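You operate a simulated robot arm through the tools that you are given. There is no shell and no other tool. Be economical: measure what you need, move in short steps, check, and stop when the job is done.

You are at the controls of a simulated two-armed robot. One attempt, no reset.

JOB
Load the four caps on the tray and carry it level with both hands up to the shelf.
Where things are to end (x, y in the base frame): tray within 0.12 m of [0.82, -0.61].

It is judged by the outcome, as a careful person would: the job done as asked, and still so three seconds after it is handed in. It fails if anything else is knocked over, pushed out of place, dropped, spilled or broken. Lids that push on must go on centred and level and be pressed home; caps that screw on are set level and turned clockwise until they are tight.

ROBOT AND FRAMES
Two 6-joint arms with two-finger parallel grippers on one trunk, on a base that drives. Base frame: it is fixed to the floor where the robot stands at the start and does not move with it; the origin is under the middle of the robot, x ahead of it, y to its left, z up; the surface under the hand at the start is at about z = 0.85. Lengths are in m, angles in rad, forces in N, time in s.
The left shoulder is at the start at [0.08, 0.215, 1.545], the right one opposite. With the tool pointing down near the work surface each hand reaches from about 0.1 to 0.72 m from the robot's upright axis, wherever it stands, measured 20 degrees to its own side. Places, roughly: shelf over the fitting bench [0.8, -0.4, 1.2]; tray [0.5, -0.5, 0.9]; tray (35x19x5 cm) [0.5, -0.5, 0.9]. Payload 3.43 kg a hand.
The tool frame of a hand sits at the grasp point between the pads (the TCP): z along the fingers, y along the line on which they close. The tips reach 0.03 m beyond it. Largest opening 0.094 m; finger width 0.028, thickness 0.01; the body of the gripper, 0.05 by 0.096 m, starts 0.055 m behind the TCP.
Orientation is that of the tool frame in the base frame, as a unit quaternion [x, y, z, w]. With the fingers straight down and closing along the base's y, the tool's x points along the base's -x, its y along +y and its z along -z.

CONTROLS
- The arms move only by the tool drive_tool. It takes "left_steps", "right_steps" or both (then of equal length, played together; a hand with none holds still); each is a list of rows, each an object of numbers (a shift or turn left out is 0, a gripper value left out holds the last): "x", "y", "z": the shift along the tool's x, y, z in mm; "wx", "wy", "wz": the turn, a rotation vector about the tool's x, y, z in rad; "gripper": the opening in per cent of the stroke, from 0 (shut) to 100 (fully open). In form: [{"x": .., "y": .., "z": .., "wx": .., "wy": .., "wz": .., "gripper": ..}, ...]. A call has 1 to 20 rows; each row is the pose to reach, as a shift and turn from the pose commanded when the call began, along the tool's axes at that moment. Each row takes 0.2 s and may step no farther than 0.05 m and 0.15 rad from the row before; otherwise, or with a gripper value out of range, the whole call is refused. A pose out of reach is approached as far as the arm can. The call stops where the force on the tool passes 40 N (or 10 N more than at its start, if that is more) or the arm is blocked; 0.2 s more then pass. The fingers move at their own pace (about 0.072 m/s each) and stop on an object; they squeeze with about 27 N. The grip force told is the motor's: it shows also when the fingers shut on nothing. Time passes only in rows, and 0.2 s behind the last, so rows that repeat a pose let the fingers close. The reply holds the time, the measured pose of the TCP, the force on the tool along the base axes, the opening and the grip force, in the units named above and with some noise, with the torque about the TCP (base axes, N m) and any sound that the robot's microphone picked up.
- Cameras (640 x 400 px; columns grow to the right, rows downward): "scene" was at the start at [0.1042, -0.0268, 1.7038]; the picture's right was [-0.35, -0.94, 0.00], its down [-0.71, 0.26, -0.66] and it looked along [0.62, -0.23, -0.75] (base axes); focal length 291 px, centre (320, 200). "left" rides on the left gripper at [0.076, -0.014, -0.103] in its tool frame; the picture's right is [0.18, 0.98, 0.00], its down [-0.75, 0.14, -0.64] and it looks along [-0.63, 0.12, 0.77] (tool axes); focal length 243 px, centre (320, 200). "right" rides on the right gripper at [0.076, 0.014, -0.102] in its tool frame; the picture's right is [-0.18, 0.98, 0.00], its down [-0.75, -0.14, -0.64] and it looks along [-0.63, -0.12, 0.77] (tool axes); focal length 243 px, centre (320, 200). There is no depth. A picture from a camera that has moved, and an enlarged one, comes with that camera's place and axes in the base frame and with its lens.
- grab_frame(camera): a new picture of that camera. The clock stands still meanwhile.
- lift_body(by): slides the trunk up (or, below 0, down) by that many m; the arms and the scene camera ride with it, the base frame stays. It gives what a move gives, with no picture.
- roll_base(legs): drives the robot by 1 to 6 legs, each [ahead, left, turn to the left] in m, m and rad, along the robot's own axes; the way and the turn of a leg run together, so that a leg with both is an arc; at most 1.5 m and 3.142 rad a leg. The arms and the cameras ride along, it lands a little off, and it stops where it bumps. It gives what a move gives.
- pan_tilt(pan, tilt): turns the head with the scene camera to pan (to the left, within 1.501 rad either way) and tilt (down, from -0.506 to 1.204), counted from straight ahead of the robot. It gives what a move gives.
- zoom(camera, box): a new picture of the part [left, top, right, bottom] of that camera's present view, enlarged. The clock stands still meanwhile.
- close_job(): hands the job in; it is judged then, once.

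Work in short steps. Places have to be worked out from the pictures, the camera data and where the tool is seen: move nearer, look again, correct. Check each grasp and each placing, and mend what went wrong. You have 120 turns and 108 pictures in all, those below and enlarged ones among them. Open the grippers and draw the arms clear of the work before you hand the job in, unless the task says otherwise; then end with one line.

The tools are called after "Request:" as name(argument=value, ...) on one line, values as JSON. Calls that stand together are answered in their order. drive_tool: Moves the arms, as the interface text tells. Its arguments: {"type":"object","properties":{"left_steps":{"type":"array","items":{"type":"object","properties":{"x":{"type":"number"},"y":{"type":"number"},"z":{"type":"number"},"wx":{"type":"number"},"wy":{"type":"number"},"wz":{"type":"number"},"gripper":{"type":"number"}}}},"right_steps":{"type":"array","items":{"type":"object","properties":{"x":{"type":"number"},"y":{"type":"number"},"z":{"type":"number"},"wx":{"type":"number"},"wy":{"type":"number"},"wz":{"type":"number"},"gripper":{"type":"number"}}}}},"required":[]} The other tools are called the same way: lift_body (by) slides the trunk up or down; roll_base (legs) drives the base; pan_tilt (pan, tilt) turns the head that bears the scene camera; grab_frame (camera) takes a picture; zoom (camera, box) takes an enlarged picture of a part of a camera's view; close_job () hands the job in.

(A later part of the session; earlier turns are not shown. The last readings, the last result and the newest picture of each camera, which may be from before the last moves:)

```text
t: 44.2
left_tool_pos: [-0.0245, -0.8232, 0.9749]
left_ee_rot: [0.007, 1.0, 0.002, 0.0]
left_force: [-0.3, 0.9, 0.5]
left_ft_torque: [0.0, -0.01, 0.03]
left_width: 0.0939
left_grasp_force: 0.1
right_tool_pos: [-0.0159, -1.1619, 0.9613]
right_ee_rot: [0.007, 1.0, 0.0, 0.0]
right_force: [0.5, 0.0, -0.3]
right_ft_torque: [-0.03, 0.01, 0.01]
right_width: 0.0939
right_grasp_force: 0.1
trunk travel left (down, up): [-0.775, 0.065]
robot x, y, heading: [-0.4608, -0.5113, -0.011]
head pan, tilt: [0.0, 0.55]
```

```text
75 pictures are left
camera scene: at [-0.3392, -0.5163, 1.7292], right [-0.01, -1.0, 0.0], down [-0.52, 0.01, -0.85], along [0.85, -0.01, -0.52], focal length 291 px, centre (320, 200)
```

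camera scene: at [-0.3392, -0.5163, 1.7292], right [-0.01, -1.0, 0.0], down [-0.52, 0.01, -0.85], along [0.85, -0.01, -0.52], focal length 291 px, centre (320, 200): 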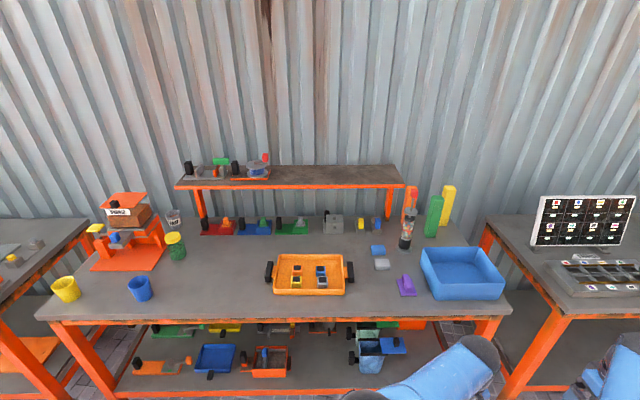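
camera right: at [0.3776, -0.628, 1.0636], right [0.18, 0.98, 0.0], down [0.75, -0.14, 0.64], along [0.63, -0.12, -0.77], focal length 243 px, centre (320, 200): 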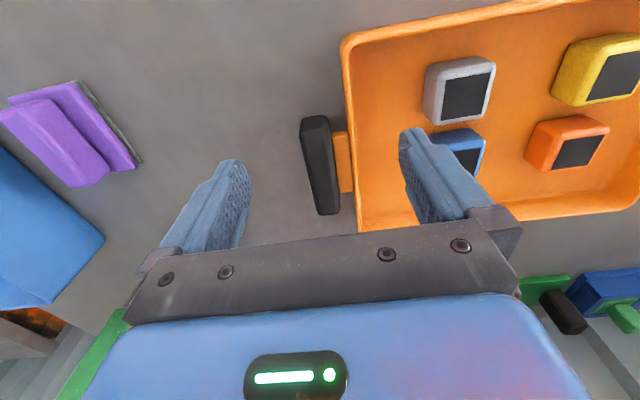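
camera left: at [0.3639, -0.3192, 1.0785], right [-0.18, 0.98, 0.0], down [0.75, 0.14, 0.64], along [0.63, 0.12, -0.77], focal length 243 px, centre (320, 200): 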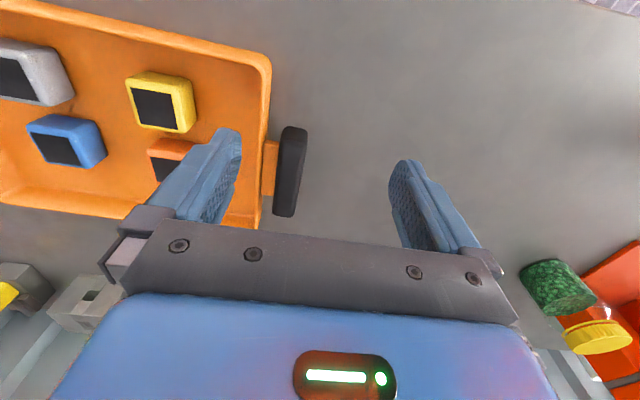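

Now triangulating from both views: shelf top z≈1.15, x≈0.71–0.92, so a tray centred at (0.815,-0.62) fits. Bring the hands in front of the robot at tray spacing (±0.15) and 0.70 m ahead, still clear of the bench.

Request:
drive_tool(left_steps=[{"y": 39, "x": -5}, {"y": 78, "x": -15}, {"y": 117, "x": -30}, {"y": 156, "x": -55}, {"y": 195, "x": -80}, {"y": 234, "x": -105}, {"y": 273, "x": -130}, {"y": 312, "x": -155}, {"y": 351, "x": -180}, {"y": 390, "x": -205}, {"y": 429, "x": -230}, {"y": 464, "x": -255}], right_steps=[{"y": 42, "x": -5}, {"y": 84, "x": -15}, {"y": 126, "x": -30}, {"y": 168, "x": -55}, {"y": 210, "x": -80}, {"y": 252, "x": -105}, {"y": 294, "x": -130}, {"y": 336, "x": -155}, {"y": 378, "x": -180}, {"y": 420, "x": -205}, {"y": 462, "x": -230}, {"y": 498, "x": -255}])

```text
t: 46.8
left_tool_pos: [0.2366, -0.3586, 0.9731]
left_ee_rot: [0.006, 1.0, 0.0, -0.001]
left_force: [0.3, 1.1, -0.1]
left_ft_torque: [0.0, -0.02, -0.01]
left_width: 0.0942
left_grasp_force: 0.0
right_tool_pos: [0.2403, -0.6651, 0.9659]
right_ee_rot: [0.007, 1.0, -0.001, -0.001]
right_force: [-0.4, -0.1, 0.3]
right_ft_torque: [-0.03, -0.01, -0.03]
right_width: 0.0939
right_grasp_force: 0.0
right hand out of reach, approached as far as the arm can: row 12
trunk travel left (down, up): [-0.775, 0.065]
robot x, y, heading: [-0.4585, -0.5126, -0.008]
head pan, tilt: [0.0, 0.55]
```

Now raise both hands ~0.27 m while pitching the fingers 0.5 rad forward.

Request:
drive_tool(left_steps=[{"z": -35}, {"z": -70}, {"z": -105, "wy": -0.1}, {"z": -140, "wy": -0.2}, {"z": -175, "wy": -0.3}, {"z": -210, "wy": -0.4}, {"z": -245, "wy": -0.5}, {"z": -270, "wy": -0.5}], right_steps=[{"z": -35}, {"z": -70}, {"z": -105, "wy": -0.1}, {"z": -140, "wy": -0.2}, {"z": -175, "wy": -0.3}, {"z": -210, "wy": -0.4}, {"z": -245, "wy": -0.5}, {"z": -270, "wy": -0.5}])

Request:
grab_frame(camera="scene")

```text
t: 48.6
left_tool_pos: [0.2339, -0.3649, 1.244]
left_ee_rot: [0.005, 0.969, -0.001, 0.248]
left_force: [0.7, 0.0, -0.9]
left_ft_torque: [0.03, 0.01, -0.02]
left_width: 0.0942
left_grasp_force: 0.1
right_tool_pos: [0.2422, -0.666, 1.2353]
right_ee_rot: [0.006, 0.969, -0.002, 0.248]
right_force: [0.4, 0.0, -0.8]
right_ft_torque: [0.0, 0.04, -0.02]
right_width: 0.0941
right_grasp_force: 0.2
trunk travel left (down, up): [-0.775, 0.065]
robot x, y, heading: [-0.464, -0.5133, -0.009]
head pan, tilt: [0.0, 0.55]
```

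```text
74 pictures are left
camera scene: at [-0.3394, -0.5149, 1.7292], right [-0.01, -1.0, 0.0], down [-0.52, 0.01, -0.85], along [0.85, -0.01, -0.52], focal length 291 px, centre (320, 200)
```

scene: 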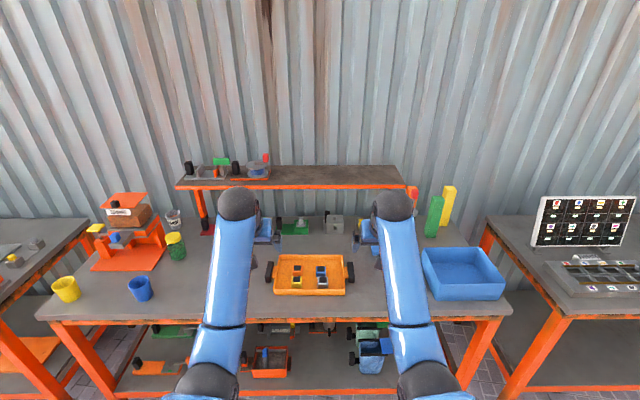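

Posture works. Elbows are fairly low, so I'll leave the trunk up and drive forward 0.25 m (and 0.03 left) over the tray.

Request:
roll_base(legs=[[0.25, 0.03, 0.009]])

Request:
pan_tilt(pan=0, tilt=0.85)

Request:
grab_frame(camera="scene")

Request:
grab_frame(camera="left")

Request:
grab_frame(camera="right")

```text
t: 50.5
left_tool_pos: [0.4778, -0.3226, 1.2478]
left_ee_rot: [-0.004, 0.968, 0.002, 0.249]
left_force: [0.1, -0.5, 0.0]
left_ft_torque: [-0.02, -0.01, -0.03]
left_width: 0.0938
left_grasp_force: 0.2
right_tool_pos: [0.491, -0.6247, 1.2371]
right_ee_rot: [-0.003, 0.968, 0.001, 0.25]
right_force: [0.3, 0.0, -0.8]
right_ft_torque: [0.0, -0.05, 0.03]
right_width: 0.0942
right_grasp_force: 0.0
trunk travel left (down, up): [-0.775, 0.065]
robot x, y, heading: [-0.2138, -0.4874, 0.007]
head pan, tilt: [0.0, 0.55]
```

```text
t: 51.2
left_tool_pos: [0.4811, -0.3213, 1.2451]
left_ee_rot: [-0.003, 0.969, 0.0, 0.247]
left_force: [0.6, 0.1, 0.6]
left_ft_torque: [-0.01, -0.02, 0.01]
left_width: 0.0939
left_grasp_force: 0.0
right_tool_pos: [0.4947, -0.6241, 1.234]
right_ee_rot: [-0.004, 0.969, 0.001, 0.248]
right_force: [-0.4, -0.1, -0.4]
right_ft_torque: [-0.01, 0.03, 0.0]
right_width: 0.094
right_grasp_force: 0.0
trunk travel left (down, up): [-0.775, 0.065]
robot x, y, heading: [-0.2063, -0.4864, 0.009]
head pan, tilt: [0.0, 0.85]
```

```text
73 pictures are left
camera scene: at [-0.1008, -0.4835, 1.704], right [0.01, -1.0, 0.0], down [-0.75, 0.0, -0.66], along [0.66, 0.0, -0.75], focal length 291 px, centre (320, 200)
```

scene: 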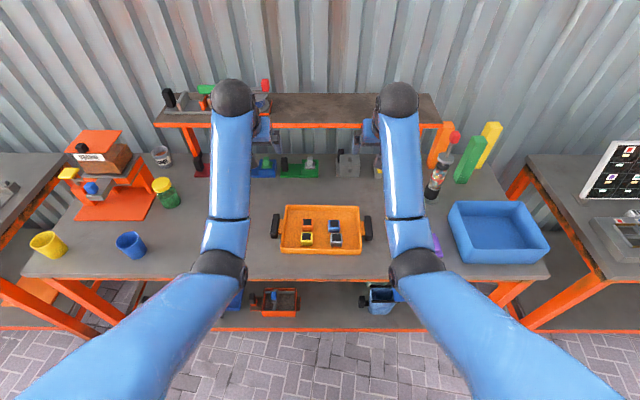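

```text
72 pictures are left
camera left: at [0.3664, -0.3378, 1.2995], right [-0.17, 0.98, -0.09], down [0.35, 0.14, 0.92], along [0.92, 0.12, -0.37], focal length 243 px, centre (320, 200)
```

left: 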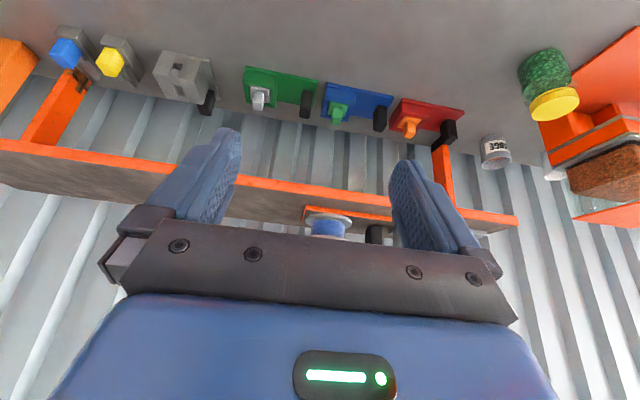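

```text
71 pictures are left
camera right: at [0.3795, -0.6113, 1.2858], right [0.16, 0.98, 0.09], down [0.35, -0.14, 0.92], along [0.92, -0.11, -0.37], focal length 243 px, centre (320, 200)
```

right: 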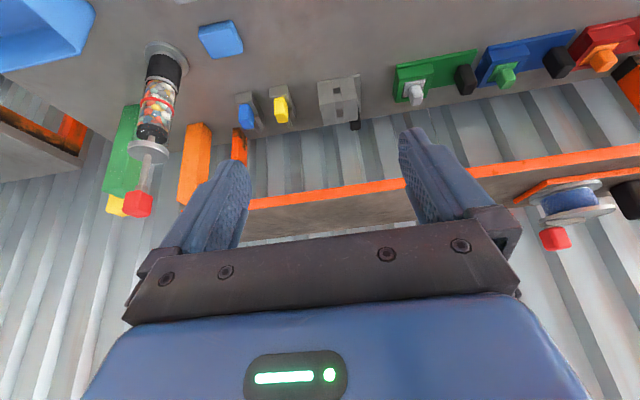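

Tray centre ≈(0.488,-0.487) with about -1.5° yaw. A small base turn of -0.035 rad aligns the hands with it.

Request:
roll_base(legs=[[0, 0.01, -0.035]])

```text
t: 52.0
left_tool_pos: [0.4879, -0.3375, 1.2455]
left_ee_rot: [0.015, 0.969, -0.003, 0.247]
left_force: [-0.5, 0.4, 0.1]
left_ft_torque: [0.01, -0.02, 0.02]
left_width: 0.0941
left_grasp_force: 0.1
right_tool_pos: [0.4896, -0.6394, 1.2334]
right_ee_rot: [0.014, 0.969, -0.003, 0.247]
right_force: [0.7, 0.0, 0.3]
right_ft_torque: [0.03, 0.0, 0.01]
right_width: 0.0942
right_grasp_force: 0.2
trunk travel left (down, up): [-0.775, 0.065]
robot x, y, heading: [-0.2084, -0.4694, -0.026]
head pan, tilt: [0.0, 0.85]
```

Hands are well aligned (y -0.3375/-0.639, x 0.488). Descend straight down to about z=0.985 and look.

Request:
drive_tool(left_steps=[{"x": 21.6, "z": 39.5}, {"x": 43.1, "z": 79}, {"x": 64.7, "z": 118.5}, {"x": 86.2, "z": 158}, {"x": 107.8, "z": 197.6}, {"x": 124.5, "z": 228.3}], right_steps=[{"x": 20.1, "z": 36.9}, {"x": 40.2, "z": 73.8}, {"x": 60.4, "z": 110.6}, {"x": 80.5, "z": 147.5}, {"x": 100.6, "z": 184.4}, {"x": 118.8, "z": 217.7}])

Request:
grab_frame(camera="left")

Request:
grab_frame(camera="right")

Request:
zoom(camera="scene", box=[200, 100, 440, 280])

```text
t: 53.4
left_tool_pos: [0.4888, -0.3331, 0.9811]
left_ee_rot: [0.015, 0.969, -0.004, 0.247]
left_force: [0.2, 0.6, 0.4]
left_ft_torque: [-0.03, 0.03, 0.01]
left_width: 0.0943
left_grasp_force: 0.0
right_tool_pos: [0.4907, -0.6434, 0.9814]
right_ee_rot: [0.014, 0.969, -0.004, 0.248]
right_force: [-0.5, -0.9, 0.2]
right_ft_torque: [-0.01, 0.02, 0.01]
right_width: 0.0939
right_grasp_force: 0.1
trunk travel left (down, up): [-0.775, 0.065]
robot x, y, heading: [-0.2085, -0.4747, -0.029]
head pan, tilt: [0.0, 0.85]
```

```text
70 pictures are left
camera left: at [0.3721, -0.3443, 1.0347], right [-0.13, 0.99, -0.09], down [0.36, 0.13, 0.92], along [0.92, 0.09, -0.37], focal length 243 px, centre (320, 200)
```

left: 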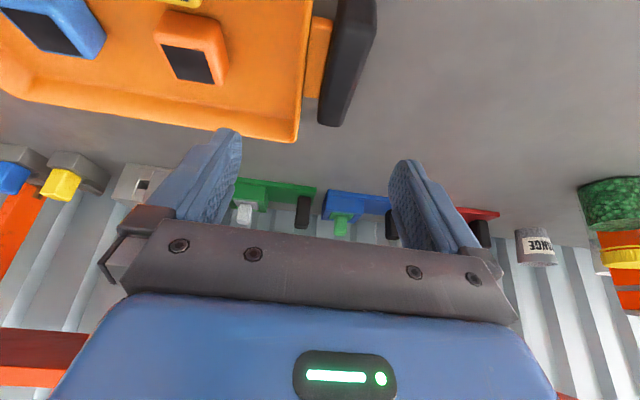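

```text
69 pictures are left
camera right: at [0.3746, -0.625, 1.0343], right [0.19, 0.98, 0.09], down [0.35, -0.15, 0.92], along [0.92, -0.15, -0.37], focal length 243 px, centre (320, 200)
```

right: 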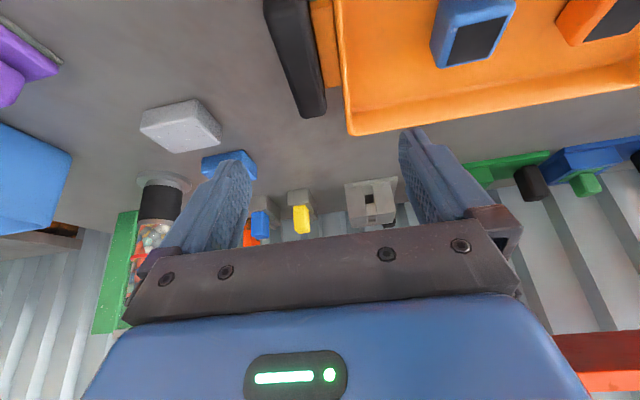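

```text
2.22 times, centred on (320, 190) of scene
camera zoom: at [-0.0997, -0.4774, 1.7039], right [-0.03, -1.0, 0.0], down [-0.75, 0.02, -0.66], along [0.66, -0.02, -0.75], focal length 646 px, centre (320, 222)
```

zoom: 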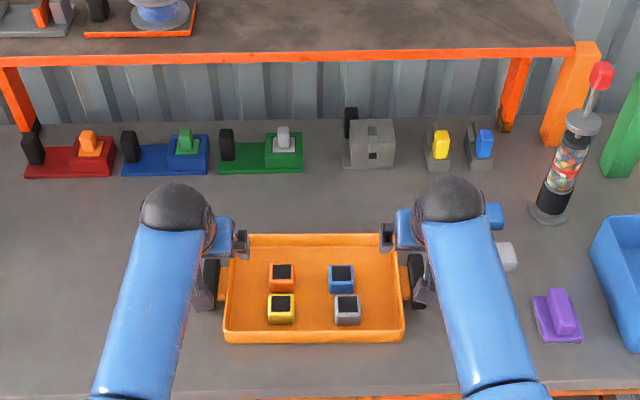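

Both hands straddle the bars plus rims properly. Descend 78 mm and look before closing.

Request:
drive_tool(left_steps=[{"x": 14.4, "z": 26.3}, {"x": 27, "z": 49}, {"x": 37.1, "z": 68}], right_steps=[{"x": 14.4, "z": 26.3}, {"x": 27, "z": 49}, {"x": 37.1, "z": 68}])

Request:
grab_frame(camera="left")

Request:
grab_frame(camera="right")

Request:
zoom(camera="scene", box=[240, 160, 400, 260])

```text
t: 54.2
left_tool_pos: [0.4889, -0.336, 0.908]
left_ee_rot: [0.015, 0.969, -0.004, 0.248]
left_force: [-0.5, 0.5, -0.2]
left_ft_torque: [0.0, -0.01, -0.01]
left_width: 0.094
left_grasp_force: 0.2
right_tool_pos: [0.4917, -0.6389, 0.906]
right_ee_rot: [0.014, 0.969, -0.004, 0.247]
right_force: [-0.2, 0.2, 0.7]
right_ft_torque: [0.0, 0.02, 0.02]
right_width: 0.0939
right_grasp_force: 0.0
trunk travel left (down, up): [-0.775, 0.065]
robot x, y, heading: [-0.208, -0.4773, -0.03]
head pan, tilt: [0.0, 0.85]
```

```text
67 pictures are left
camera left: at [0.3727, -0.3473, 0.9611], right [-0.13, 0.99, -0.09], down [0.36, 0.13, 0.92], along [0.92, 0.09, -0.37], focal length 243 px, centre (320, 200)
```

left: 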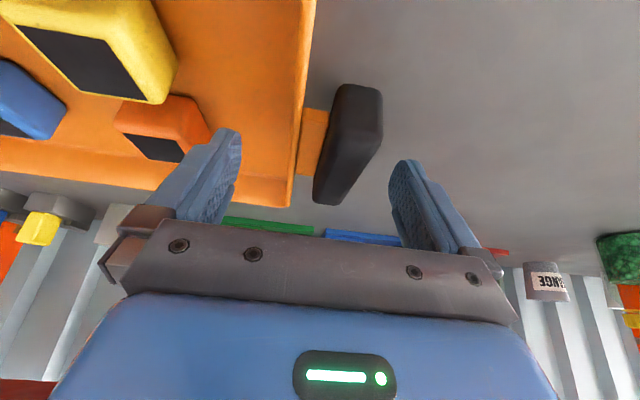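

```text
66 pictures are left
camera right: at [0.3761, -0.6217, 0.9584], right [0.19, 0.98, 0.09], down [0.35, -0.15, 0.92], along [0.92, -0.15, -0.37], focal length 243 px, centre (320, 200)
```

right: 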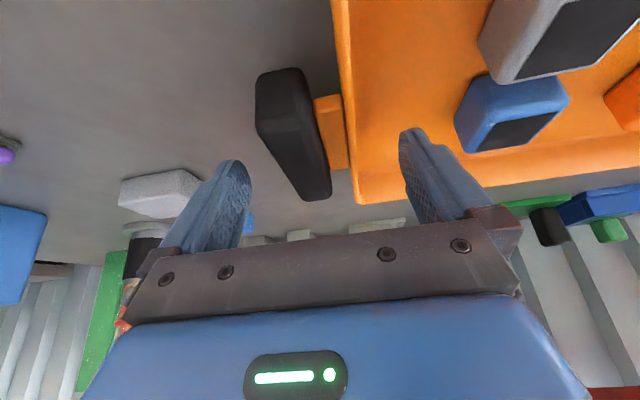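

```text
4.00 times, centred on (320, 210) of scene
camera zoom: at [-0.1, -0.4773, 1.7039], right [-0.03, -1.0, 0.0], down [-0.75, 0.02, -0.66], along [0.66, -0.02, -0.75], focal length 1163 px, centre (320, 160)
```

zoom: 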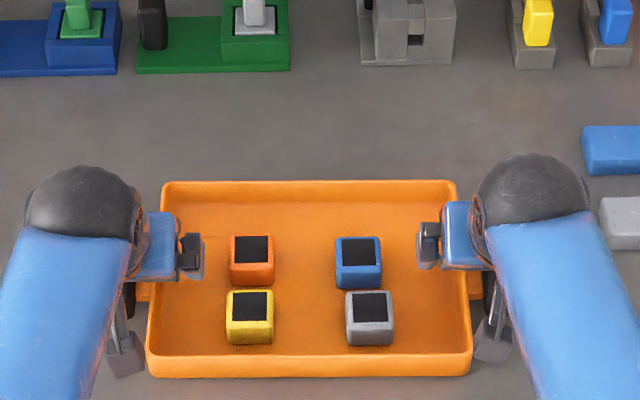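

Good straddle on both sides. Lower 6 mm more and close both grippers.

Request:
drive_tool(left_steps=[{"x": 2.9, "z": 5.3}, {"x": 2.9, "z": 5.3, "gripper": 0}, {"x": 2.9, "z": 5.3, "gripper": 0}, {"x": 2.9, "z": 5.3, "gripper": 0}, {"x": 2.9, "z": 5.3, "gripper": 0}], right_steps=[{"x": 2.9, "z": 5.3}, {"x": 2.9, "z": 5.3, "gripper": 0}, {"x": 2.9, "z": 5.3, "gripper": 0}, {"x": 2.9, "z": 5.3, "gripper": 0}, {"x": 2.9, "z": 5.3, "gripper": 0}])

Request:
grab_frame(camera="left")

Request:
grab_frame(camera="right")

```text
t: 55.4
left_tool_pos: [0.4874, -0.3341, 0.9007]
left_ee_rot: [0.014, 0.969, -0.002, 0.247]
left_force: [1.3, 25.6, 0.8]
left_ft_torque: [-0.16, -0.1, -0.33]
left_width: 0.0447
left_grasp_force: 26.7
right_tool_pos: [0.49, -0.642, 0.9005]
right_ee_rot: [0.015, 0.969, -0.006, 0.247]
right_force: [-0.1, -25.1, 0.3]
right_ft_torque: [0.15, -0.26, 0.73]
right_width: 0.0454
right_grasp_force: 26.8
trunk travel left (down, up): [-0.775, 0.065]
robot x, y, heading: [-0.2098, -0.4717, -0.027]
head pan, tilt: [0.0, 0.85]
```

```text
64 pictures are left
camera left: at [0.3716, -0.3463, 0.9545], right [-0.14, 0.99, -0.09], down [0.36, 0.13, 0.92], along [0.92, 0.09, -0.37], focal length 243 px, centre (320, 200)
```

left: 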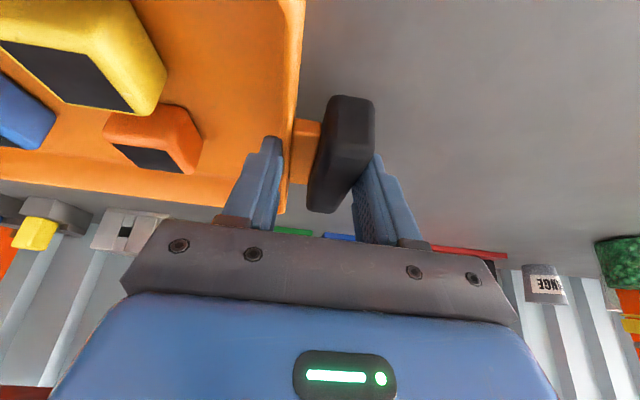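

```text
63 pictures are left
camera right: at [0.3755, -0.6237, 0.9527], right [0.19, 0.98, 0.09], down [0.35, -0.15, 0.92], along [0.92, -0.15, -0.37], focal length 243 px, centre (320, 200)
```

right: 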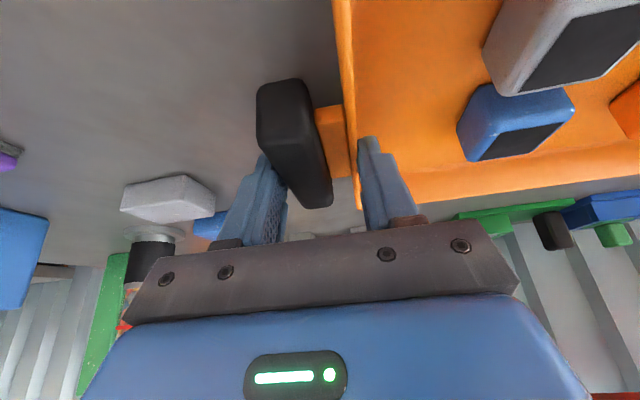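

Only the outer fingers are loaded (±25 N sideways). I shift both hands outward by a few mm so the inner fingers seat on the walls.

Request:
drive_tool(left_steps=[{"y": 1}, {"y": 2}, {"y": 2}], right_steps=[{"y": -1}, {"y": -2}, {"y": -2}])

Request:
zoom(camera="left", box=[220, 80, 420, 260])

Request:
zoom(camera="right", box=[220, 80, 420, 260])

```text
t: 56.2
left_tool_pos: [0.4892, -0.3342, 0.8996]
left_ee_rot: [0.014, 0.969, -0.004, 0.248]
left_force: [1.7, 17.7, -0.3]
left_ft_torque: [-0.11, -0.21, -0.23]
left_width: 0.0445
left_grasp_force: 27.0
right_tool_pos: [0.4902, -0.6421, 0.9016]
right_ee_rot: [0.014, 0.969, -0.003, 0.246]
right_force: [-3.0, -17.8, -0.7]
right_ft_torque: [0.08, 0.36, 0.88]
right_width: 0.0453
right_grasp_force: 27.3
trunk travel left (down, up): [-0.775, 0.065]
robot x, y, heading: [-0.2102, -0.4773, -0.026]
head pan, tilt: [0.0, 0.85]
```

```text
2.22 times, centred on (320, 170) of left
camera zoom: at [0.3723, -0.3463, 0.9545], right [-0.13, 0.99, -0.09], down [0.36, 0.13, 0.92], along [0.92, 0.09, -0.37], focal length 539 px, centre (320, 267)
```

zoom: 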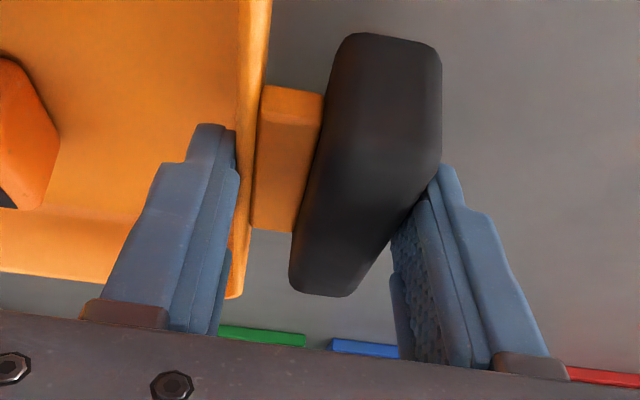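

```text
2.22 times, centred on (320, 170) of right
camera zoom: at [0.3752, -0.6246, 0.954], right [0.19, 0.98, 0.09], down [0.35, -0.15, 0.92], along [0.92, -0.14, -0.37], focal length 539 px, centre (320, 267)
```

zoom: 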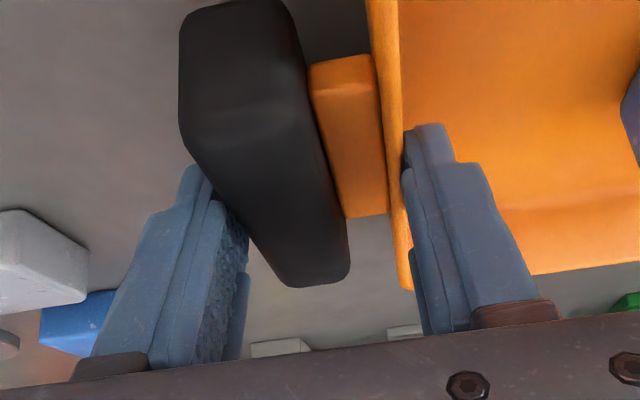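

Widths and positions stay put while the force falls, so both fingers are seated; 4 mm more relieves the remaining side load.

Request:
drive_tool(left_steps=[{"y": 2}, {"y": 4}, {"y": 4}], right_steps=[{"y": -2}, {"y": -4}, {"y": -4}])

```text
t: 57.0
left_tool_pos: [0.4869, -0.335, 0.9018]
left_ee_rot: [0.016, 0.969, -0.007, 0.247]
left_force: [3.2, -22.4, 0.1]
left_ft_torque: [-0.76, -0.05, -0.02]
left_width: 0.0447
left_grasp_force: 27.7
right_tool_pos: [0.4914, -0.6433, 0.902]
right_ee_rot: [0.013, 0.969, 0.0, 0.247]
right_force: [-2.9, 22.5, -0.3]
right_ft_torque: [0.43, 0.06, 1.01]
right_width: 0.0449
right_grasp_force: 27.0
trunk travel left (down, up): [-0.775, 0.065]
robot x, y, heading: [-0.2115, -0.4746, -0.032]
head pan, tilt: [0.0, 0.85]
```

Slight overshoot; come back 2.2 mm.

Request:
drive_tool(left_steps=[{"y": -1.1}, {"y": -2.2}, {"y": -2.2}], right_steps=[{"y": 1.1}, {"y": 2.2}, {"y": 2.2}])

```text
t: 57.8
left_tool_pos: [0.4884, -0.3334, 0.901]
left_ee_rot: [0.015, 0.969, -0.005, 0.246]
left_force: [1.5, -24.9, 0.4]
left_ft_torque: [-0.82, -0.19, -0.35]
left_width: 0.0448
left_grasp_force: 27.2
right_tool_pos: [0.4904, -0.6426, 0.9026]
right_ee_rot: [0.015, 0.969, -0.003, 0.248]
right_force: [-1.0, 25.1, 0.4]
right_ft_torque: [0.61, 0.21, 0.56]
right_width: 0.0449
right_grasp_force: 27.3
trunk travel left (down, up): [-0.775, 0.065]
robot x, y, heading: [-0.2096, -0.4756, -0.033]
head pan, tilt: [0.0, 0.85]
```

Request:
drive_tool(left_steps=[{"y": -1}, {"y": -1}], right_steps=[{"y": 1}, {"y": 1}])

```text
t: 58.4
left_tool_pos: [0.4874, -0.3353, 0.9015]
left_ee_rot: [0.014, 0.969, -0.004, 0.246]
left_force: [2.7, -20.6, 0.2]
left_ft_torque: [-0.6, 0.23, -0.28]
left_width: 0.0449
left_grasp_force: 26.9
right_tool_pos: [0.49, -0.6417, 0.9011]
right_ee_rot: [0.014, 0.969, -0.004, 0.247]
right_force: [-2.1, 20.6, 1.0]
right_ft_torque: [0.72, -0.21, 1.0]
right_width: 0.0451
right_grasp_force: 27.4
trunk travel left (down, up): [-0.775, 0.065]
robot x, y, heading: [-0.2107, -0.4737, -0.026]
head pan, tilt: [0.0, 0.85]
```

Request:
drive_tool(left_steps=[{"y": -2}, {"y": -3.5}, {"y": -3.5}], right_steps=[{"y": 2}, {"y": 3.5}, {"y": 3.5}])

```text
t: 59.2
left_tool_pos: [0.4882, -0.3338, 0.9003]
left_ee_rot: [0.013, 0.969, -0.002, 0.247]
left_force: [1.2, 15.3, -0.2]
left_ft_torque: [-0.4, -0.08, -0.31]
left_width: 0.0448
left_grasp_force: 27.0
right_tool_pos: [0.4905, -0.6402, 0.9006]
right_ee_rot: [0.015, 0.969, -0.006, 0.246]
right_force: [-1.4, -15.7, 0.7]
right_ft_torque: [0.21, -0.07, 0.72]
right_width: 0.045
right_grasp_force: 27.0
trunk travel left (down, up): [-0.775, 0.065]
robot x, y, heading: [-0.2092, -0.4738, -0.031]
head pan, tilt: [0.0, 0.85]
```

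Request:
drive_tool(left_steps=[{"y": 1.0}, {"y": 1.0}], right_steps=[{"y": -1.0}, {"y": -1.0}])

```text
t: 59.8
left_tool_pos: [0.4883, -0.3343, 0.901]
left_ee_rot: [0.014, 0.969, -0.002, 0.246]
left_force: [2.5, 28.0, 0.4]
left_ft_torque: [-0.03, -0.19, -0.17]
left_width: 0.0448
left_grasp_force: 27.3
right_tool_pos: [0.4914, -0.6423, 0.9012]
right_ee_rot: [0.015, 0.969, -0.005, 0.246]
right_force: [-2.2, -27.5, -0.1]
right_ft_torque: [-0.09, 0.17, 0.77]
right_width: 0.0452
right_grasp_force: 26.9
trunk travel left (down, up): [-0.775, 0.065]
robot x, y, heading: [-0.2098, -0.4731, -0.03]
head pan, tilt: [0.0, 0.85]
```

Residual side load is just a mild inward squeeze, harmless. Test-lift by 20 mm with both hands together.

Request:
drive_tool(left_steps=[{"x": -2.4, "z": -4.4}, {"x": -4.8, "z": -8.8}, {"x": -7.2, "z": -13.2}, {"x": -9.6, "z": -17.6}], right_steps=[{"x": -2.4, "z": -4.4}, {"x": -4.8, "z": -8.8}, {"x": -7.2, "z": -13.2}, {"x": -9.6, "z": -17.6}])

Request:
zoom(camera="scene", box=[240, 160, 400, 260])

Request:
grab_frame(camera="left")

```text
t: 60.8
left_tool_pos: [0.4877, -0.3333, 0.9212]
left_ee_rot: [0.014, 0.969, -0.002, 0.247]
left_force: [-0.1, 31.3, -4.2]
left_ft_torque: [0.05, 0.17, -0.45]
left_width: 0.045
left_grasp_force: 27.3
right_tool_pos: [0.4912, -0.6409, 0.9218]
right_ee_rot: [0.015, 0.969, -0.006, 0.247]
right_force: [-0.2, -31.2, -2.4]
right_ft_torque: [0.15, -0.14, 0.57]
right_width: 0.0452
right_grasp_force: 27.0
trunk travel left (down, up): [-0.775, 0.065]
robot x, y, heading: [-0.2115, -0.4755, -0.027]
head pan, tilt: [0.0, 0.85]
```

```text
4.00 times, centred on (320, 210) of scene
camera zoom: at [-0.0994, -0.4773, 1.7038], right [-0.03, -1.0, 0.0], down [-0.75, 0.02, -0.66], along [0.66, -0.02, -0.75], focal length 1163 px, centre (320, 160)
```

zoom: 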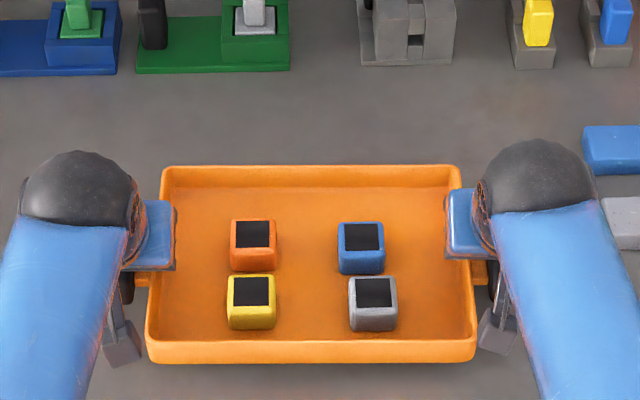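

```text
59 pictures are left
camera left: at [0.3729, -0.3462, 0.9753], right [-0.14, 0.99, -0.08], down [0.36, 0.13, 0.92], along [0.92, 0.09, -0.37], focal length 243 px, centre (320, 200)
```

left: 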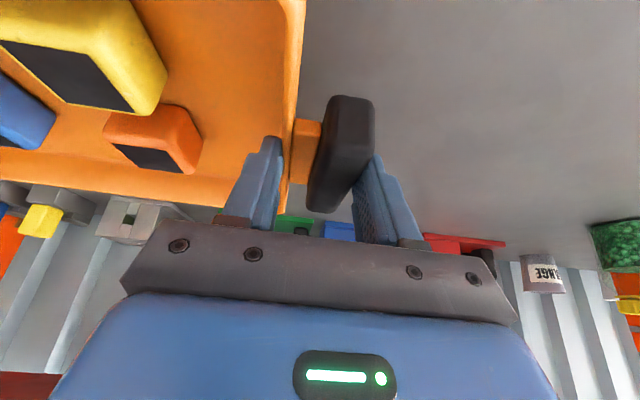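

Lifted level, ~6.6 N total. Continue raising 200 mm, easing the squeeze by 1 mm per hand.

Request:
drive_tool(left_steps=[{"x": -7.2, "z": -13.2, "y": 0.5}, {"x": -16.8, "z": -30.7, "y": 1}, {"x": -26.3, "z": -48.3, "y": 1}, {"x": -35.9, "z": -65.9, "y": 1}, {"x": -45.5, "z": -83.4, "y": 1}, {"x": -55.1, "z": -101, "y": 1}, {"x": -64.7, "z": -118.5, "y": 1}, {"x": -74.2, "z": -136.1, "y": 1}, {"x": -83.8, "z": -153.7, "y": 1}, {"x": -91, "z": -166.8, "y": 1}, {"x": -95.8, "z": -175.6, "y": 1}], right_steps=[{"x": -7.2, "z": -13.2, "y": -0.5}, {"x": -16.8, "z": -30.7, "y": -1}, {"x": -26.3, "z": -48.3, "y": -1}, {"x": -35.9, "z": -65.9, "y": -1}, {"x": -45.5, "z": -83.4, "y": -1}, {"x": -55.1, "z": -101, "y": -1}, {"x": -64.7, "z": -118.5, "y": -1}, {"x": -74.2, "z": -136.1, "y": -1}, {"x": -83.8, "z": -153.7, "y": -1}, {"x": -91, "z": -166.8, "y": -1}, {"x": -95.8, "z": -175.6, "y": -1}])

Request:
grab_frame(camera="scene")

```text
t: 63.2
left_tool_pos: [0.4878, -0.3345, 1.1225]
left_ee_rot: [0.013, 0.969, -0.002, 0.247]
left_force: [3.1, 23.4, -2.9]
left_ft_torque: [-0.19, 0.09, -0.2]
left_width: 0.0447
left_grasp_force: 27.2
right_tool_pos: [0.4924, -0.6405, 1.1229]
right_ee_rot: [0.015, 0.969, -0.004, 0.247]
right_force: [-2.6, -23.5, -2.9]
right_ft_torque: [0.19, -0.04, 1.0]
right_width: 0.0454
right_grasp_force: 26.9
trunk travel left (down, up): [-0.775, 0.065]
robot x, y, heading: [-0.2081, -0.472, -0.029]
head pan, tilt: [0.0, 0.85]
```

```text
58 pictures are left
camera scene: at [-0.0994, -0.4775, 1.7038], right [-0.03, -1.0, 0.0], down [-0.75, 0.02, -0.66], along [0.66, -0.02, -0.75], focal length 291 px, centre (320, 200)
```

scene: 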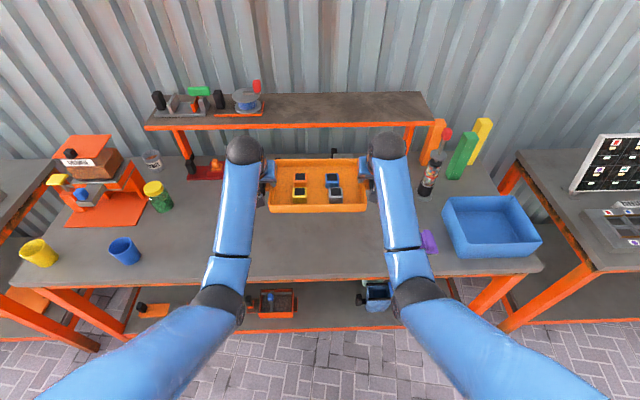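

Level and steady. Raise another 80 mm, then the trunk by 0.055.

Request:
drive_tool(left_steps=[{"x": -7.2, "z": -13.2, "y": 0.5}, {"x": -16.8, "z": -30.7, "y": 1}, {"x": -26.3, "z": -48.3, "y": 1}, {"x": -33.5, "z": -61.5, "y": 1}, {"x": -38.3, "z": -70.2, "y": 1}], right_steps=[{"x": -7.2, "z": -13.2, "y": -0.5}, {"x": -16.8, "z": -30.7, "y": -1}, {"x": -26.3, "z": -48.3, "y": -1}, {"x": -33.5, "z": -61.5, "y": -1}, {"x": -38.3, "z": -70.2, "y": -1}])

Request:
lift_body(by=0.055)

Request:
grab_frame(camera="scene")

```text
t: 64.4
left_tool_pos: [0.4882, -0.3344, 1.2015]
left_ee_rot: [0.014, 0.969, -0.003, 0.249]
left_force: [1.4, 22.3, -2.1]
left_ft_torque: [-0.23, 0.14, -0.25]
left_width: 0.0447
left_grasp_force: 27.0
right_tool_pos: [0.4903, -0.6415, 1.2015]
right_ee_rot: [0.014, 0.969, -0.003, 0.247]
right_force: [-1.7, -23.2, -3.0]
right_ft_torque: [0.16, -0.09, 0.91]
right_width: 0.0453
right_grasp_force: 27.3
trunk travel left (down, up): [-0.775, 0.065]
robot x, y, heading: [-0.2111, -0.4748, -0.028]
head pan, tilt: [0.0, 0.85]
```

```text
t: 65.4
left_tool_pos: [0.4882, -0.3349, 1.2564]
left_ee_rot: [0.013, 0.969, -0.003, 0.247]
left_force: [2.5, 22.1, -2.8]
left_ft_torque: [-0.31, -0.31, -0.24]
left_width: 0.045
left_grasp_force: 26.5
right_tool_pos: [0.4916, -0.6422, 1.2561]
right_ee_rot: [0.014, 0.969, -0.004, 0.246]
right_force: [-1.4, -22.8, -4.2]
right_ft_torque: [-0.08, 0.35, 0.86]
right_width: 0.0448
right_grasp_force: 27.1
trunk travel left (down, up): [-0.83, 0.01]
robot x, y, heading: [-0.2113, -0.4755, -0.025]
head pan, tilt: [0.0, 0.85]
```

```text
57 pictures are left
camera scene: at [-0.0989, -0.4773, 1.7587], right [-0.03, -1.0, 0.0], down [-0.75, 0.02, -0.66], along [0.66, -0.02, -0.75], focal length 291 px, centre (320, 200)
```

scene: 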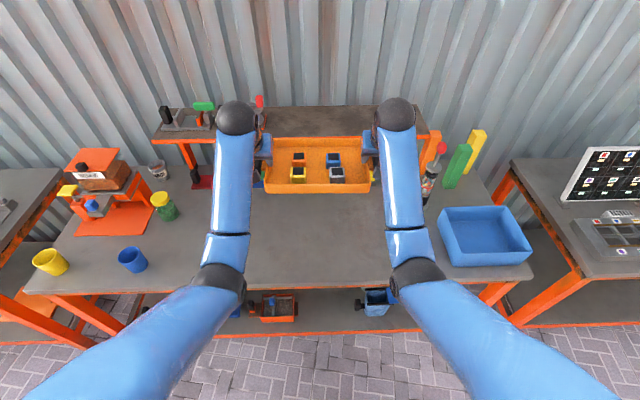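

Tray bottom ≈1.206, above the shelf (1.15). Shift right ~0.146 m while straightening the heading, before going forward.

Request:
roll_base(legs=[[0, -0.146, 0.027]])

Request:
grab_frame(camera="scene")

```text
t: 66.7
left_tool_pos: [0.4809, -0.451, 1.2547]
left_ee_rot: [-0.002, 0.969, -0.002, 0.247]
left_force: [-0.6, 23.7, -1.6]
left_ft_torque: [-0.34, -0.09, -0.44]
left_width: 0.0446
left_grasp_force: 27.1
right_tool_pos: [0.4928, -0.757, 1.2567]
right_ee_rot: [0.0, 0.969, -0.003, 0.247]
right_force: [-0.4, -22.1, -4.8]
right_ft_torque: [-0.04, 0.14, 0.71]
right_width: 0.0449
right_grasp_force: 26.9
trunk travel left (down, up): [-0.83, 0.01]
robot x, y, heading: [-0.2097, -0.6169, 0.0]
head pan, tilt: [0.0, 0.85]
```

```text
56 pictures are left
camera scene: at [-0.1016, -0.61, 1.7588], right [0.0, -1.0, 0.0], down [-0.75, 0.0, -0.66], along [0.66, 0.0, -0.75], focal length 291 px, centre (320, 200)
```

scene: 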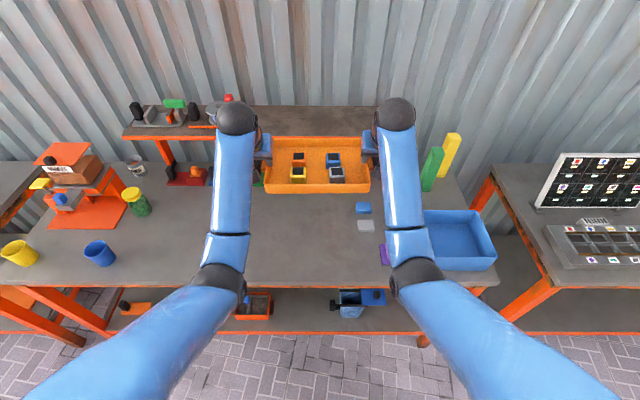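

Tray centre y≈-0.604, hands clear of the shelf items and bottle. Drive forward 0.12 m and check.

Request:
roll_base(legs=[[0.12, -0.005, 0]])

Request:
grab_frame(camera="right")

Request:
grab_frame(camera="left")

Request:
grab_frame(camera="scene")

```text
t: 68.0
left_tool_pos: [0.5926, -0.4577, 1.2615]
left_ee_rot: [-0.003, 0.968, 0.0, 0.25]
left_force: [0.4, 3.9, -2.7]
left_ft_torque: [-0.31, 0.01, -0.4]
left_width: 0.045
left_grasp_force: 27.2
right_tool_pos: [0.6062, -0.765, 1.2618]
right_ee_rot: [-0.001, 0.968, -0.001, 0.251]
right_force: [-1.9, -2.8, -2.3]
right_ft_torque: [0.31, -0.02, 0.9]
right_width: 0.0449
right_grasp_force: 26.8
trunk travel left (down, up): [-0.83, 0.01]
robot x, y, heading: [-0.0916, -0.6201, 0.003]
head pan, tilt: [0.0, 0.85]
```

```text
55 pictures are left
camera right: at [0.4893, -0.7512, 1.3137], right [0.16, 0.98, 0.09], down [0.35, -0.14, 0.93], along [0.92, -0.12, -0.36], focal length 243 px, centre (320, 200)
```

right: 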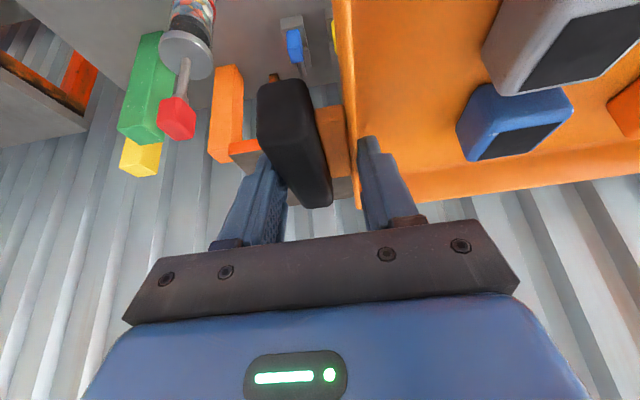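

```text
54 pictures are left
camera left: at [0.4768, -0.4735, 1.315], right [-0.17, 0.98, -0.09], down [0.35, 0.14, 0.93], along [0.92, 0.12, -0.36], focal length 243 px, centre (320, 200)
```

left: 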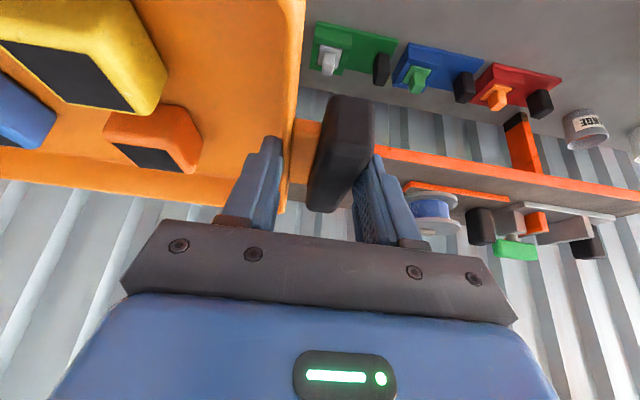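

```text
53 pictures are left
camera scene: at [0.0063, -0.6201, 1.7599], right [0.0, -1.0, 0.0], down [-0.75, 0.0, -0.67], along [0.67, 0.0, -0.75], focal length 291 px, centre (320, 200)
```

scene: 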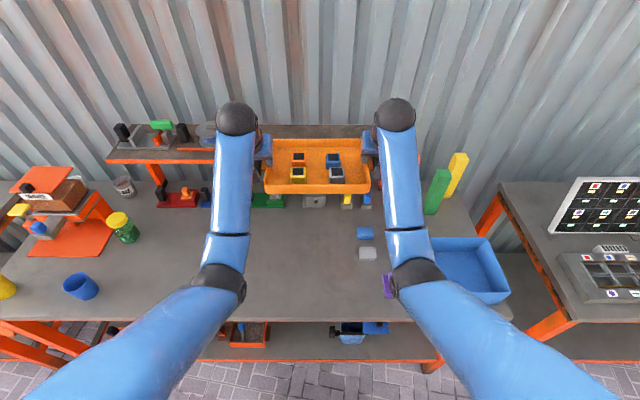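

All clear: bottle and shelf items are well aside. Continue forward 0.085 m (robot x≈-0.005, same as its start distance).

Request:
roll_base(legs=[[0.085, 0, 0]])

Request:
grab_frame(camera="scene")

Request:
grab_frame(camera="left")

```text
t: 69.1
left_tool_pos: [0.6748, -0.4582, 1.2617]
left_ee_rot: [-0.003, 0.968, 0.001, 0.25]
left_force: [0.1, 1.9, -3.6]
left_ft_torque: [-0.34, 0.03, -0.46]
left_width: 0.045
left_grasp_force: 27.4
right_tool_pos: [0.6883, -0.7649, 1.2633]
right_ee_rot: [-0.002, 0.968, -0.001, 0.252]
right_force: [-2.3, -1.7, -2.0]
right_ft_torque: [0.41, -0.09, 0.93]
right_width: 0.0452
right_grasp_force: 26.8
trunk travel left (down, up): [-0.83, 0.01]
robot x, y, heading: [-0.0079, -0.6225, 0.003]
head pan, tilt: [0.0, 0.85]
```

```text
52 pictures are left
camera scene: at [0.088, -0.6212, 1.76], right [0.0, -1.0, 0.0], down [-0.75, 0.0, -0.67], along [0.67, 0.0, -0.75], focal length 291 px, centre (320, 200)
```

scene: 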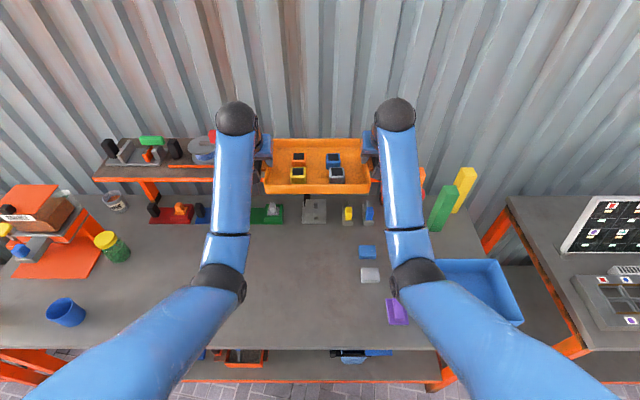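

```text
51 pictures are left
camera left: at [0.5588, -0.4738, 1.3158], right [-0.17, 0.98, -0.09], down [0.35, 0.14, 0.93], along [0.92, 0.12, -0.36], focal length 243 px, centre (320, 200)
```

left: 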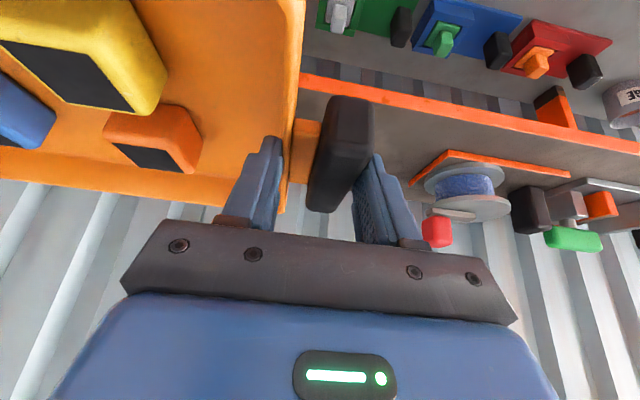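

Shelf front re-measured at x≈0.713, back ≈0.915. Extend both arms forward 82 mm together first.

Request:
drive_tool(left_steps=[{"x": -8.8, "z": 4.8}, {"x": -24.6, "z": 13.4}, {"x": -40.4, "z": 22}, {"x": -56.2, "z": 30.7}, {"x": -66, "z": 36}, {"x": -72, "z": 39.3}], right_steps=[{"x": -8.8, "z": 4.8}, {"x": -24.6, "z": 13.4}, {"x": -40.4, "z": 22}, {"x": -56.2, "z": 30.7}, {"x": -66, "z": 36}, {"x": -72, "z": 39.3}])

Request:
grab_frame(camera="scene")

```text
t: 70.5
left_tool_pos: [0.765, -0.4576, 1.2581]
left_ee_rot: [-0.003, 0.969, 0.001, 0.247]
left_force: [3.0, -12.7, -4.2]
left_ft_torque: [-0.42, 0.43, -0.24]
left_width: 0.0449
left_grasp_force: 27.0
right_tool_pos: [0.7785, -0.7647, 1.2561]
right_ee_rot: [-0.004, 0.969, 0.001, 0.247]
right_force: [-3.6, 12.4, -1.8]
right_ft_torque: [0.7, -0.41, 1.0]
right_width: 0.0451
right_grasp_force: 26.8
trunk travel left (down, up): [-0.83, 0.01]
robot x, y, heading: [-0.0069, -0.6194, 0.003]
head pan, tilt: [0.0, 0.85]
```

```text
50 pictures are left
camera scene: at [0.1012, -0.6208, 1.7589], right [0.0, -1.0, 0.0], down [-0.75, 0.0, -0.66], along [0.66, 0.0, -0.75], focal length 291 px, centre (320, 200)
```

scene: 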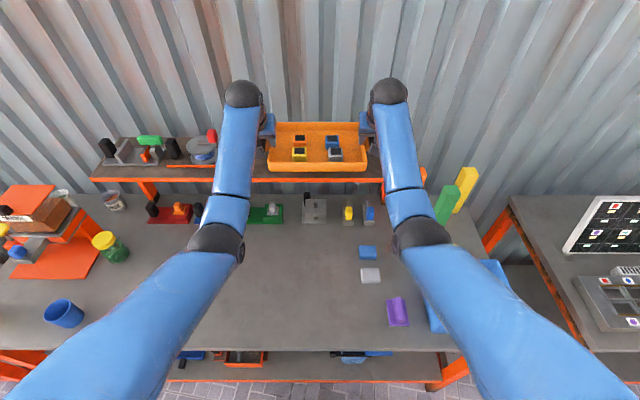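

Tray centre now ≈0.767; extend 48 mm more.

Request:
drive_tool(left_steps=[{"x": -8.8, "z": 4.8}, {"x": -22, "z": 12}, {"x": -35, "z": 19.1}, {"x": -42.1, "z": 23}, {"x": -42.1, "z": 23}], right_steps=[{"x": -8.8, "z": 4.8}, {"x": -22, "z": 12}, {"x": -35, "z": 19.1}, {"x": -42.1, "z": 23}, {"x": -42.1, "z": 23}])

Request:
grab_frame(camera="scene")

Request:
grab_frame(camera="left")

Request:
grab_frame(camera="right")

```text
t: 71.7
left_tool_pos: [0.8141, -0.4564, 1.2579]
left_ee_rot: [-0.003, 0.969, 0.001, 0.248]
left_force: [2.8, -12.8, -2.3]
left_ft_torque: [-0.87, -0.28, -0.09]
left_width: 0.0449
left_grasp_force: 27.0
right_tool_pos: [0.8286, -0.7642, 1.2585]
right_ee_rot: [-0.002, 0.969, 0.001, 0.246]
right_force: [-4.0, 14.4, -4.6]
right_ft_torque: [0.32, 0.36, 1.12]
right_width: 0.045
right_grasp_force: 27.2
trunk travel left (down, up): [-0.83, 0.01]
robot x, y, heading: [-0.0077, -0.6233, 0.0]
head pan, tilt: [0.0, 0.85]
```

```text
49 pictures are left
camera scene: at [0.1035, -0.6208, 1.7587], right [0.0, -1.0, 0.0], down [-0.75, 0.0, -0.66], along [0.66, 0.0, -0.75], focal length 291 px, centre (320, 200)
```

scene: 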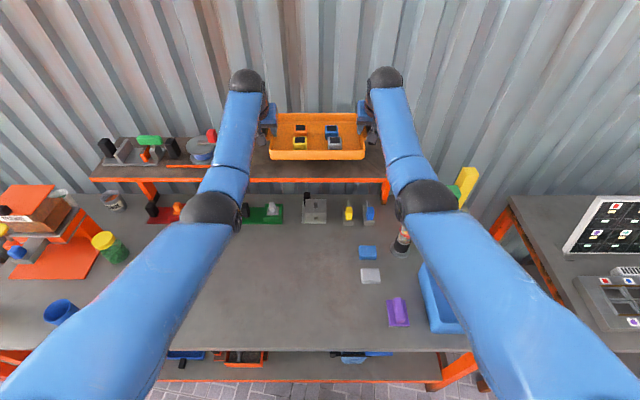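

```text
48 pictures are left
camera left: at [0.6996, -0.472, 1.3115], right [-0.17, 0.98, -0.09], down [0.35, 0.14, 0.92], along [0.92, 0.12, -0.37], focal length 243 px, centre (320, 200)
```

left: 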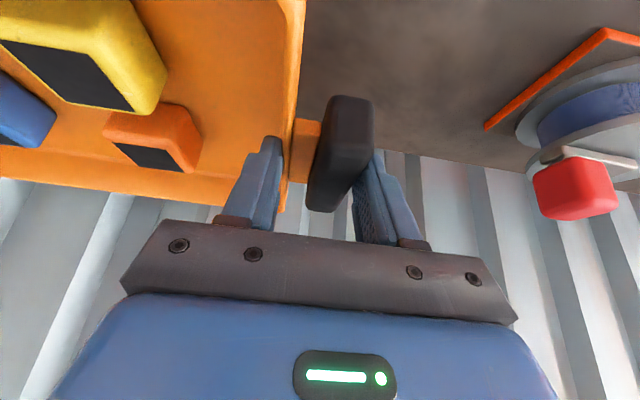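

```text
47 pictures are left
camera right: at [0.7122, -0.7501, 1.3099], right [0.16, 0.98, 0.09], down [0.36, -0.14, 0.92], along [0.92, -0.11, -0.37], focal length 243 px, centre (320, 200)
```

right: 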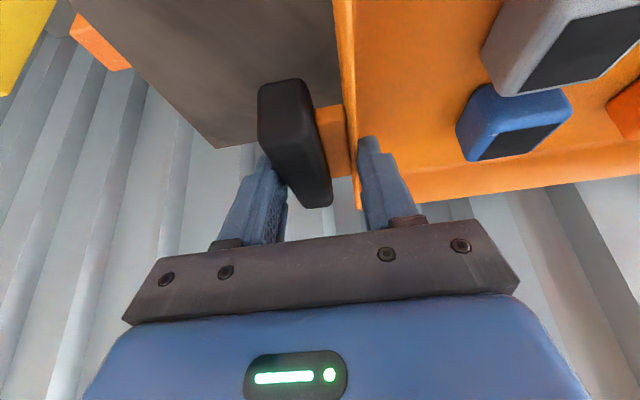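

Tray centred over the shelf (x≈0.816, y≈-0.61). Lower 45 mm together.

Request:
drive_tool(left_steps=[{"x": 3.8, "z": 7}, {"x": 9.6, "z": 17.6}, {"x": 15.3, "z": 28.1}, {"x": 19.2, "z": 35.1}, {"x": 21.6, "z": 39.5}], right_steps=[{"x": 3.8, "z": 7}, {"x": 9.6, "z": 17.6}, {"x": 15.3, "z": 28.1}, {"x": 19.2, "z": 35.1}, {"x": 21.6, "z": 39.5}])

Request:
zoom(camera="scene", box=[220, 80, 420, 205])

```text
t: 72.9
left_tool_pos: [0.8148, -0.4561, 1.2113]
left_ee_rot: [-0.003, 0.969, 0.0, 0.247]
left_force: [5.2, -13.5, -0.3]
left_ft_torque: [-1.04, -0.08, 0.05]
left_width: 0.0447
left_grasp_force: 26.6
right_tool_pos: [0.8299, -0.7638, 1.2123]
right_ee_rot: [-0.002, 0.969, 0.0, 0.246]
right_force: [-4.7, 12.6, -6.3]
right_ft_torque: [0.32, 0.06, 1.25]
right_width: 0.0451
right_grasp_force: 27.1
trunk travel left (down, up): [-0.83, 0.01]
robot x, y, heading: [-0.0106, -0.6213, 0.003]
head pan, tilt: [0.0, 0.85]
```

```text
3.20 times, centred on (320, 142) of scene
camera zoom: at [0.1035, -0.6208, 1.7588], right [0.0, -1.0, 0.0], down [-0.75, 0.0, -0.66], along [0.66, 0.0, -0.75], focal length 931 px, centre (320, 384)
```

zoom: 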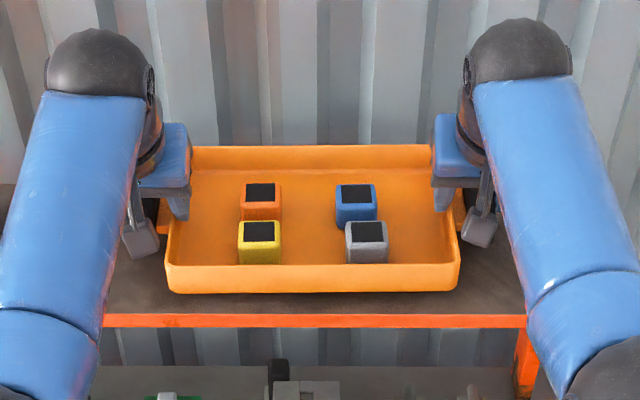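

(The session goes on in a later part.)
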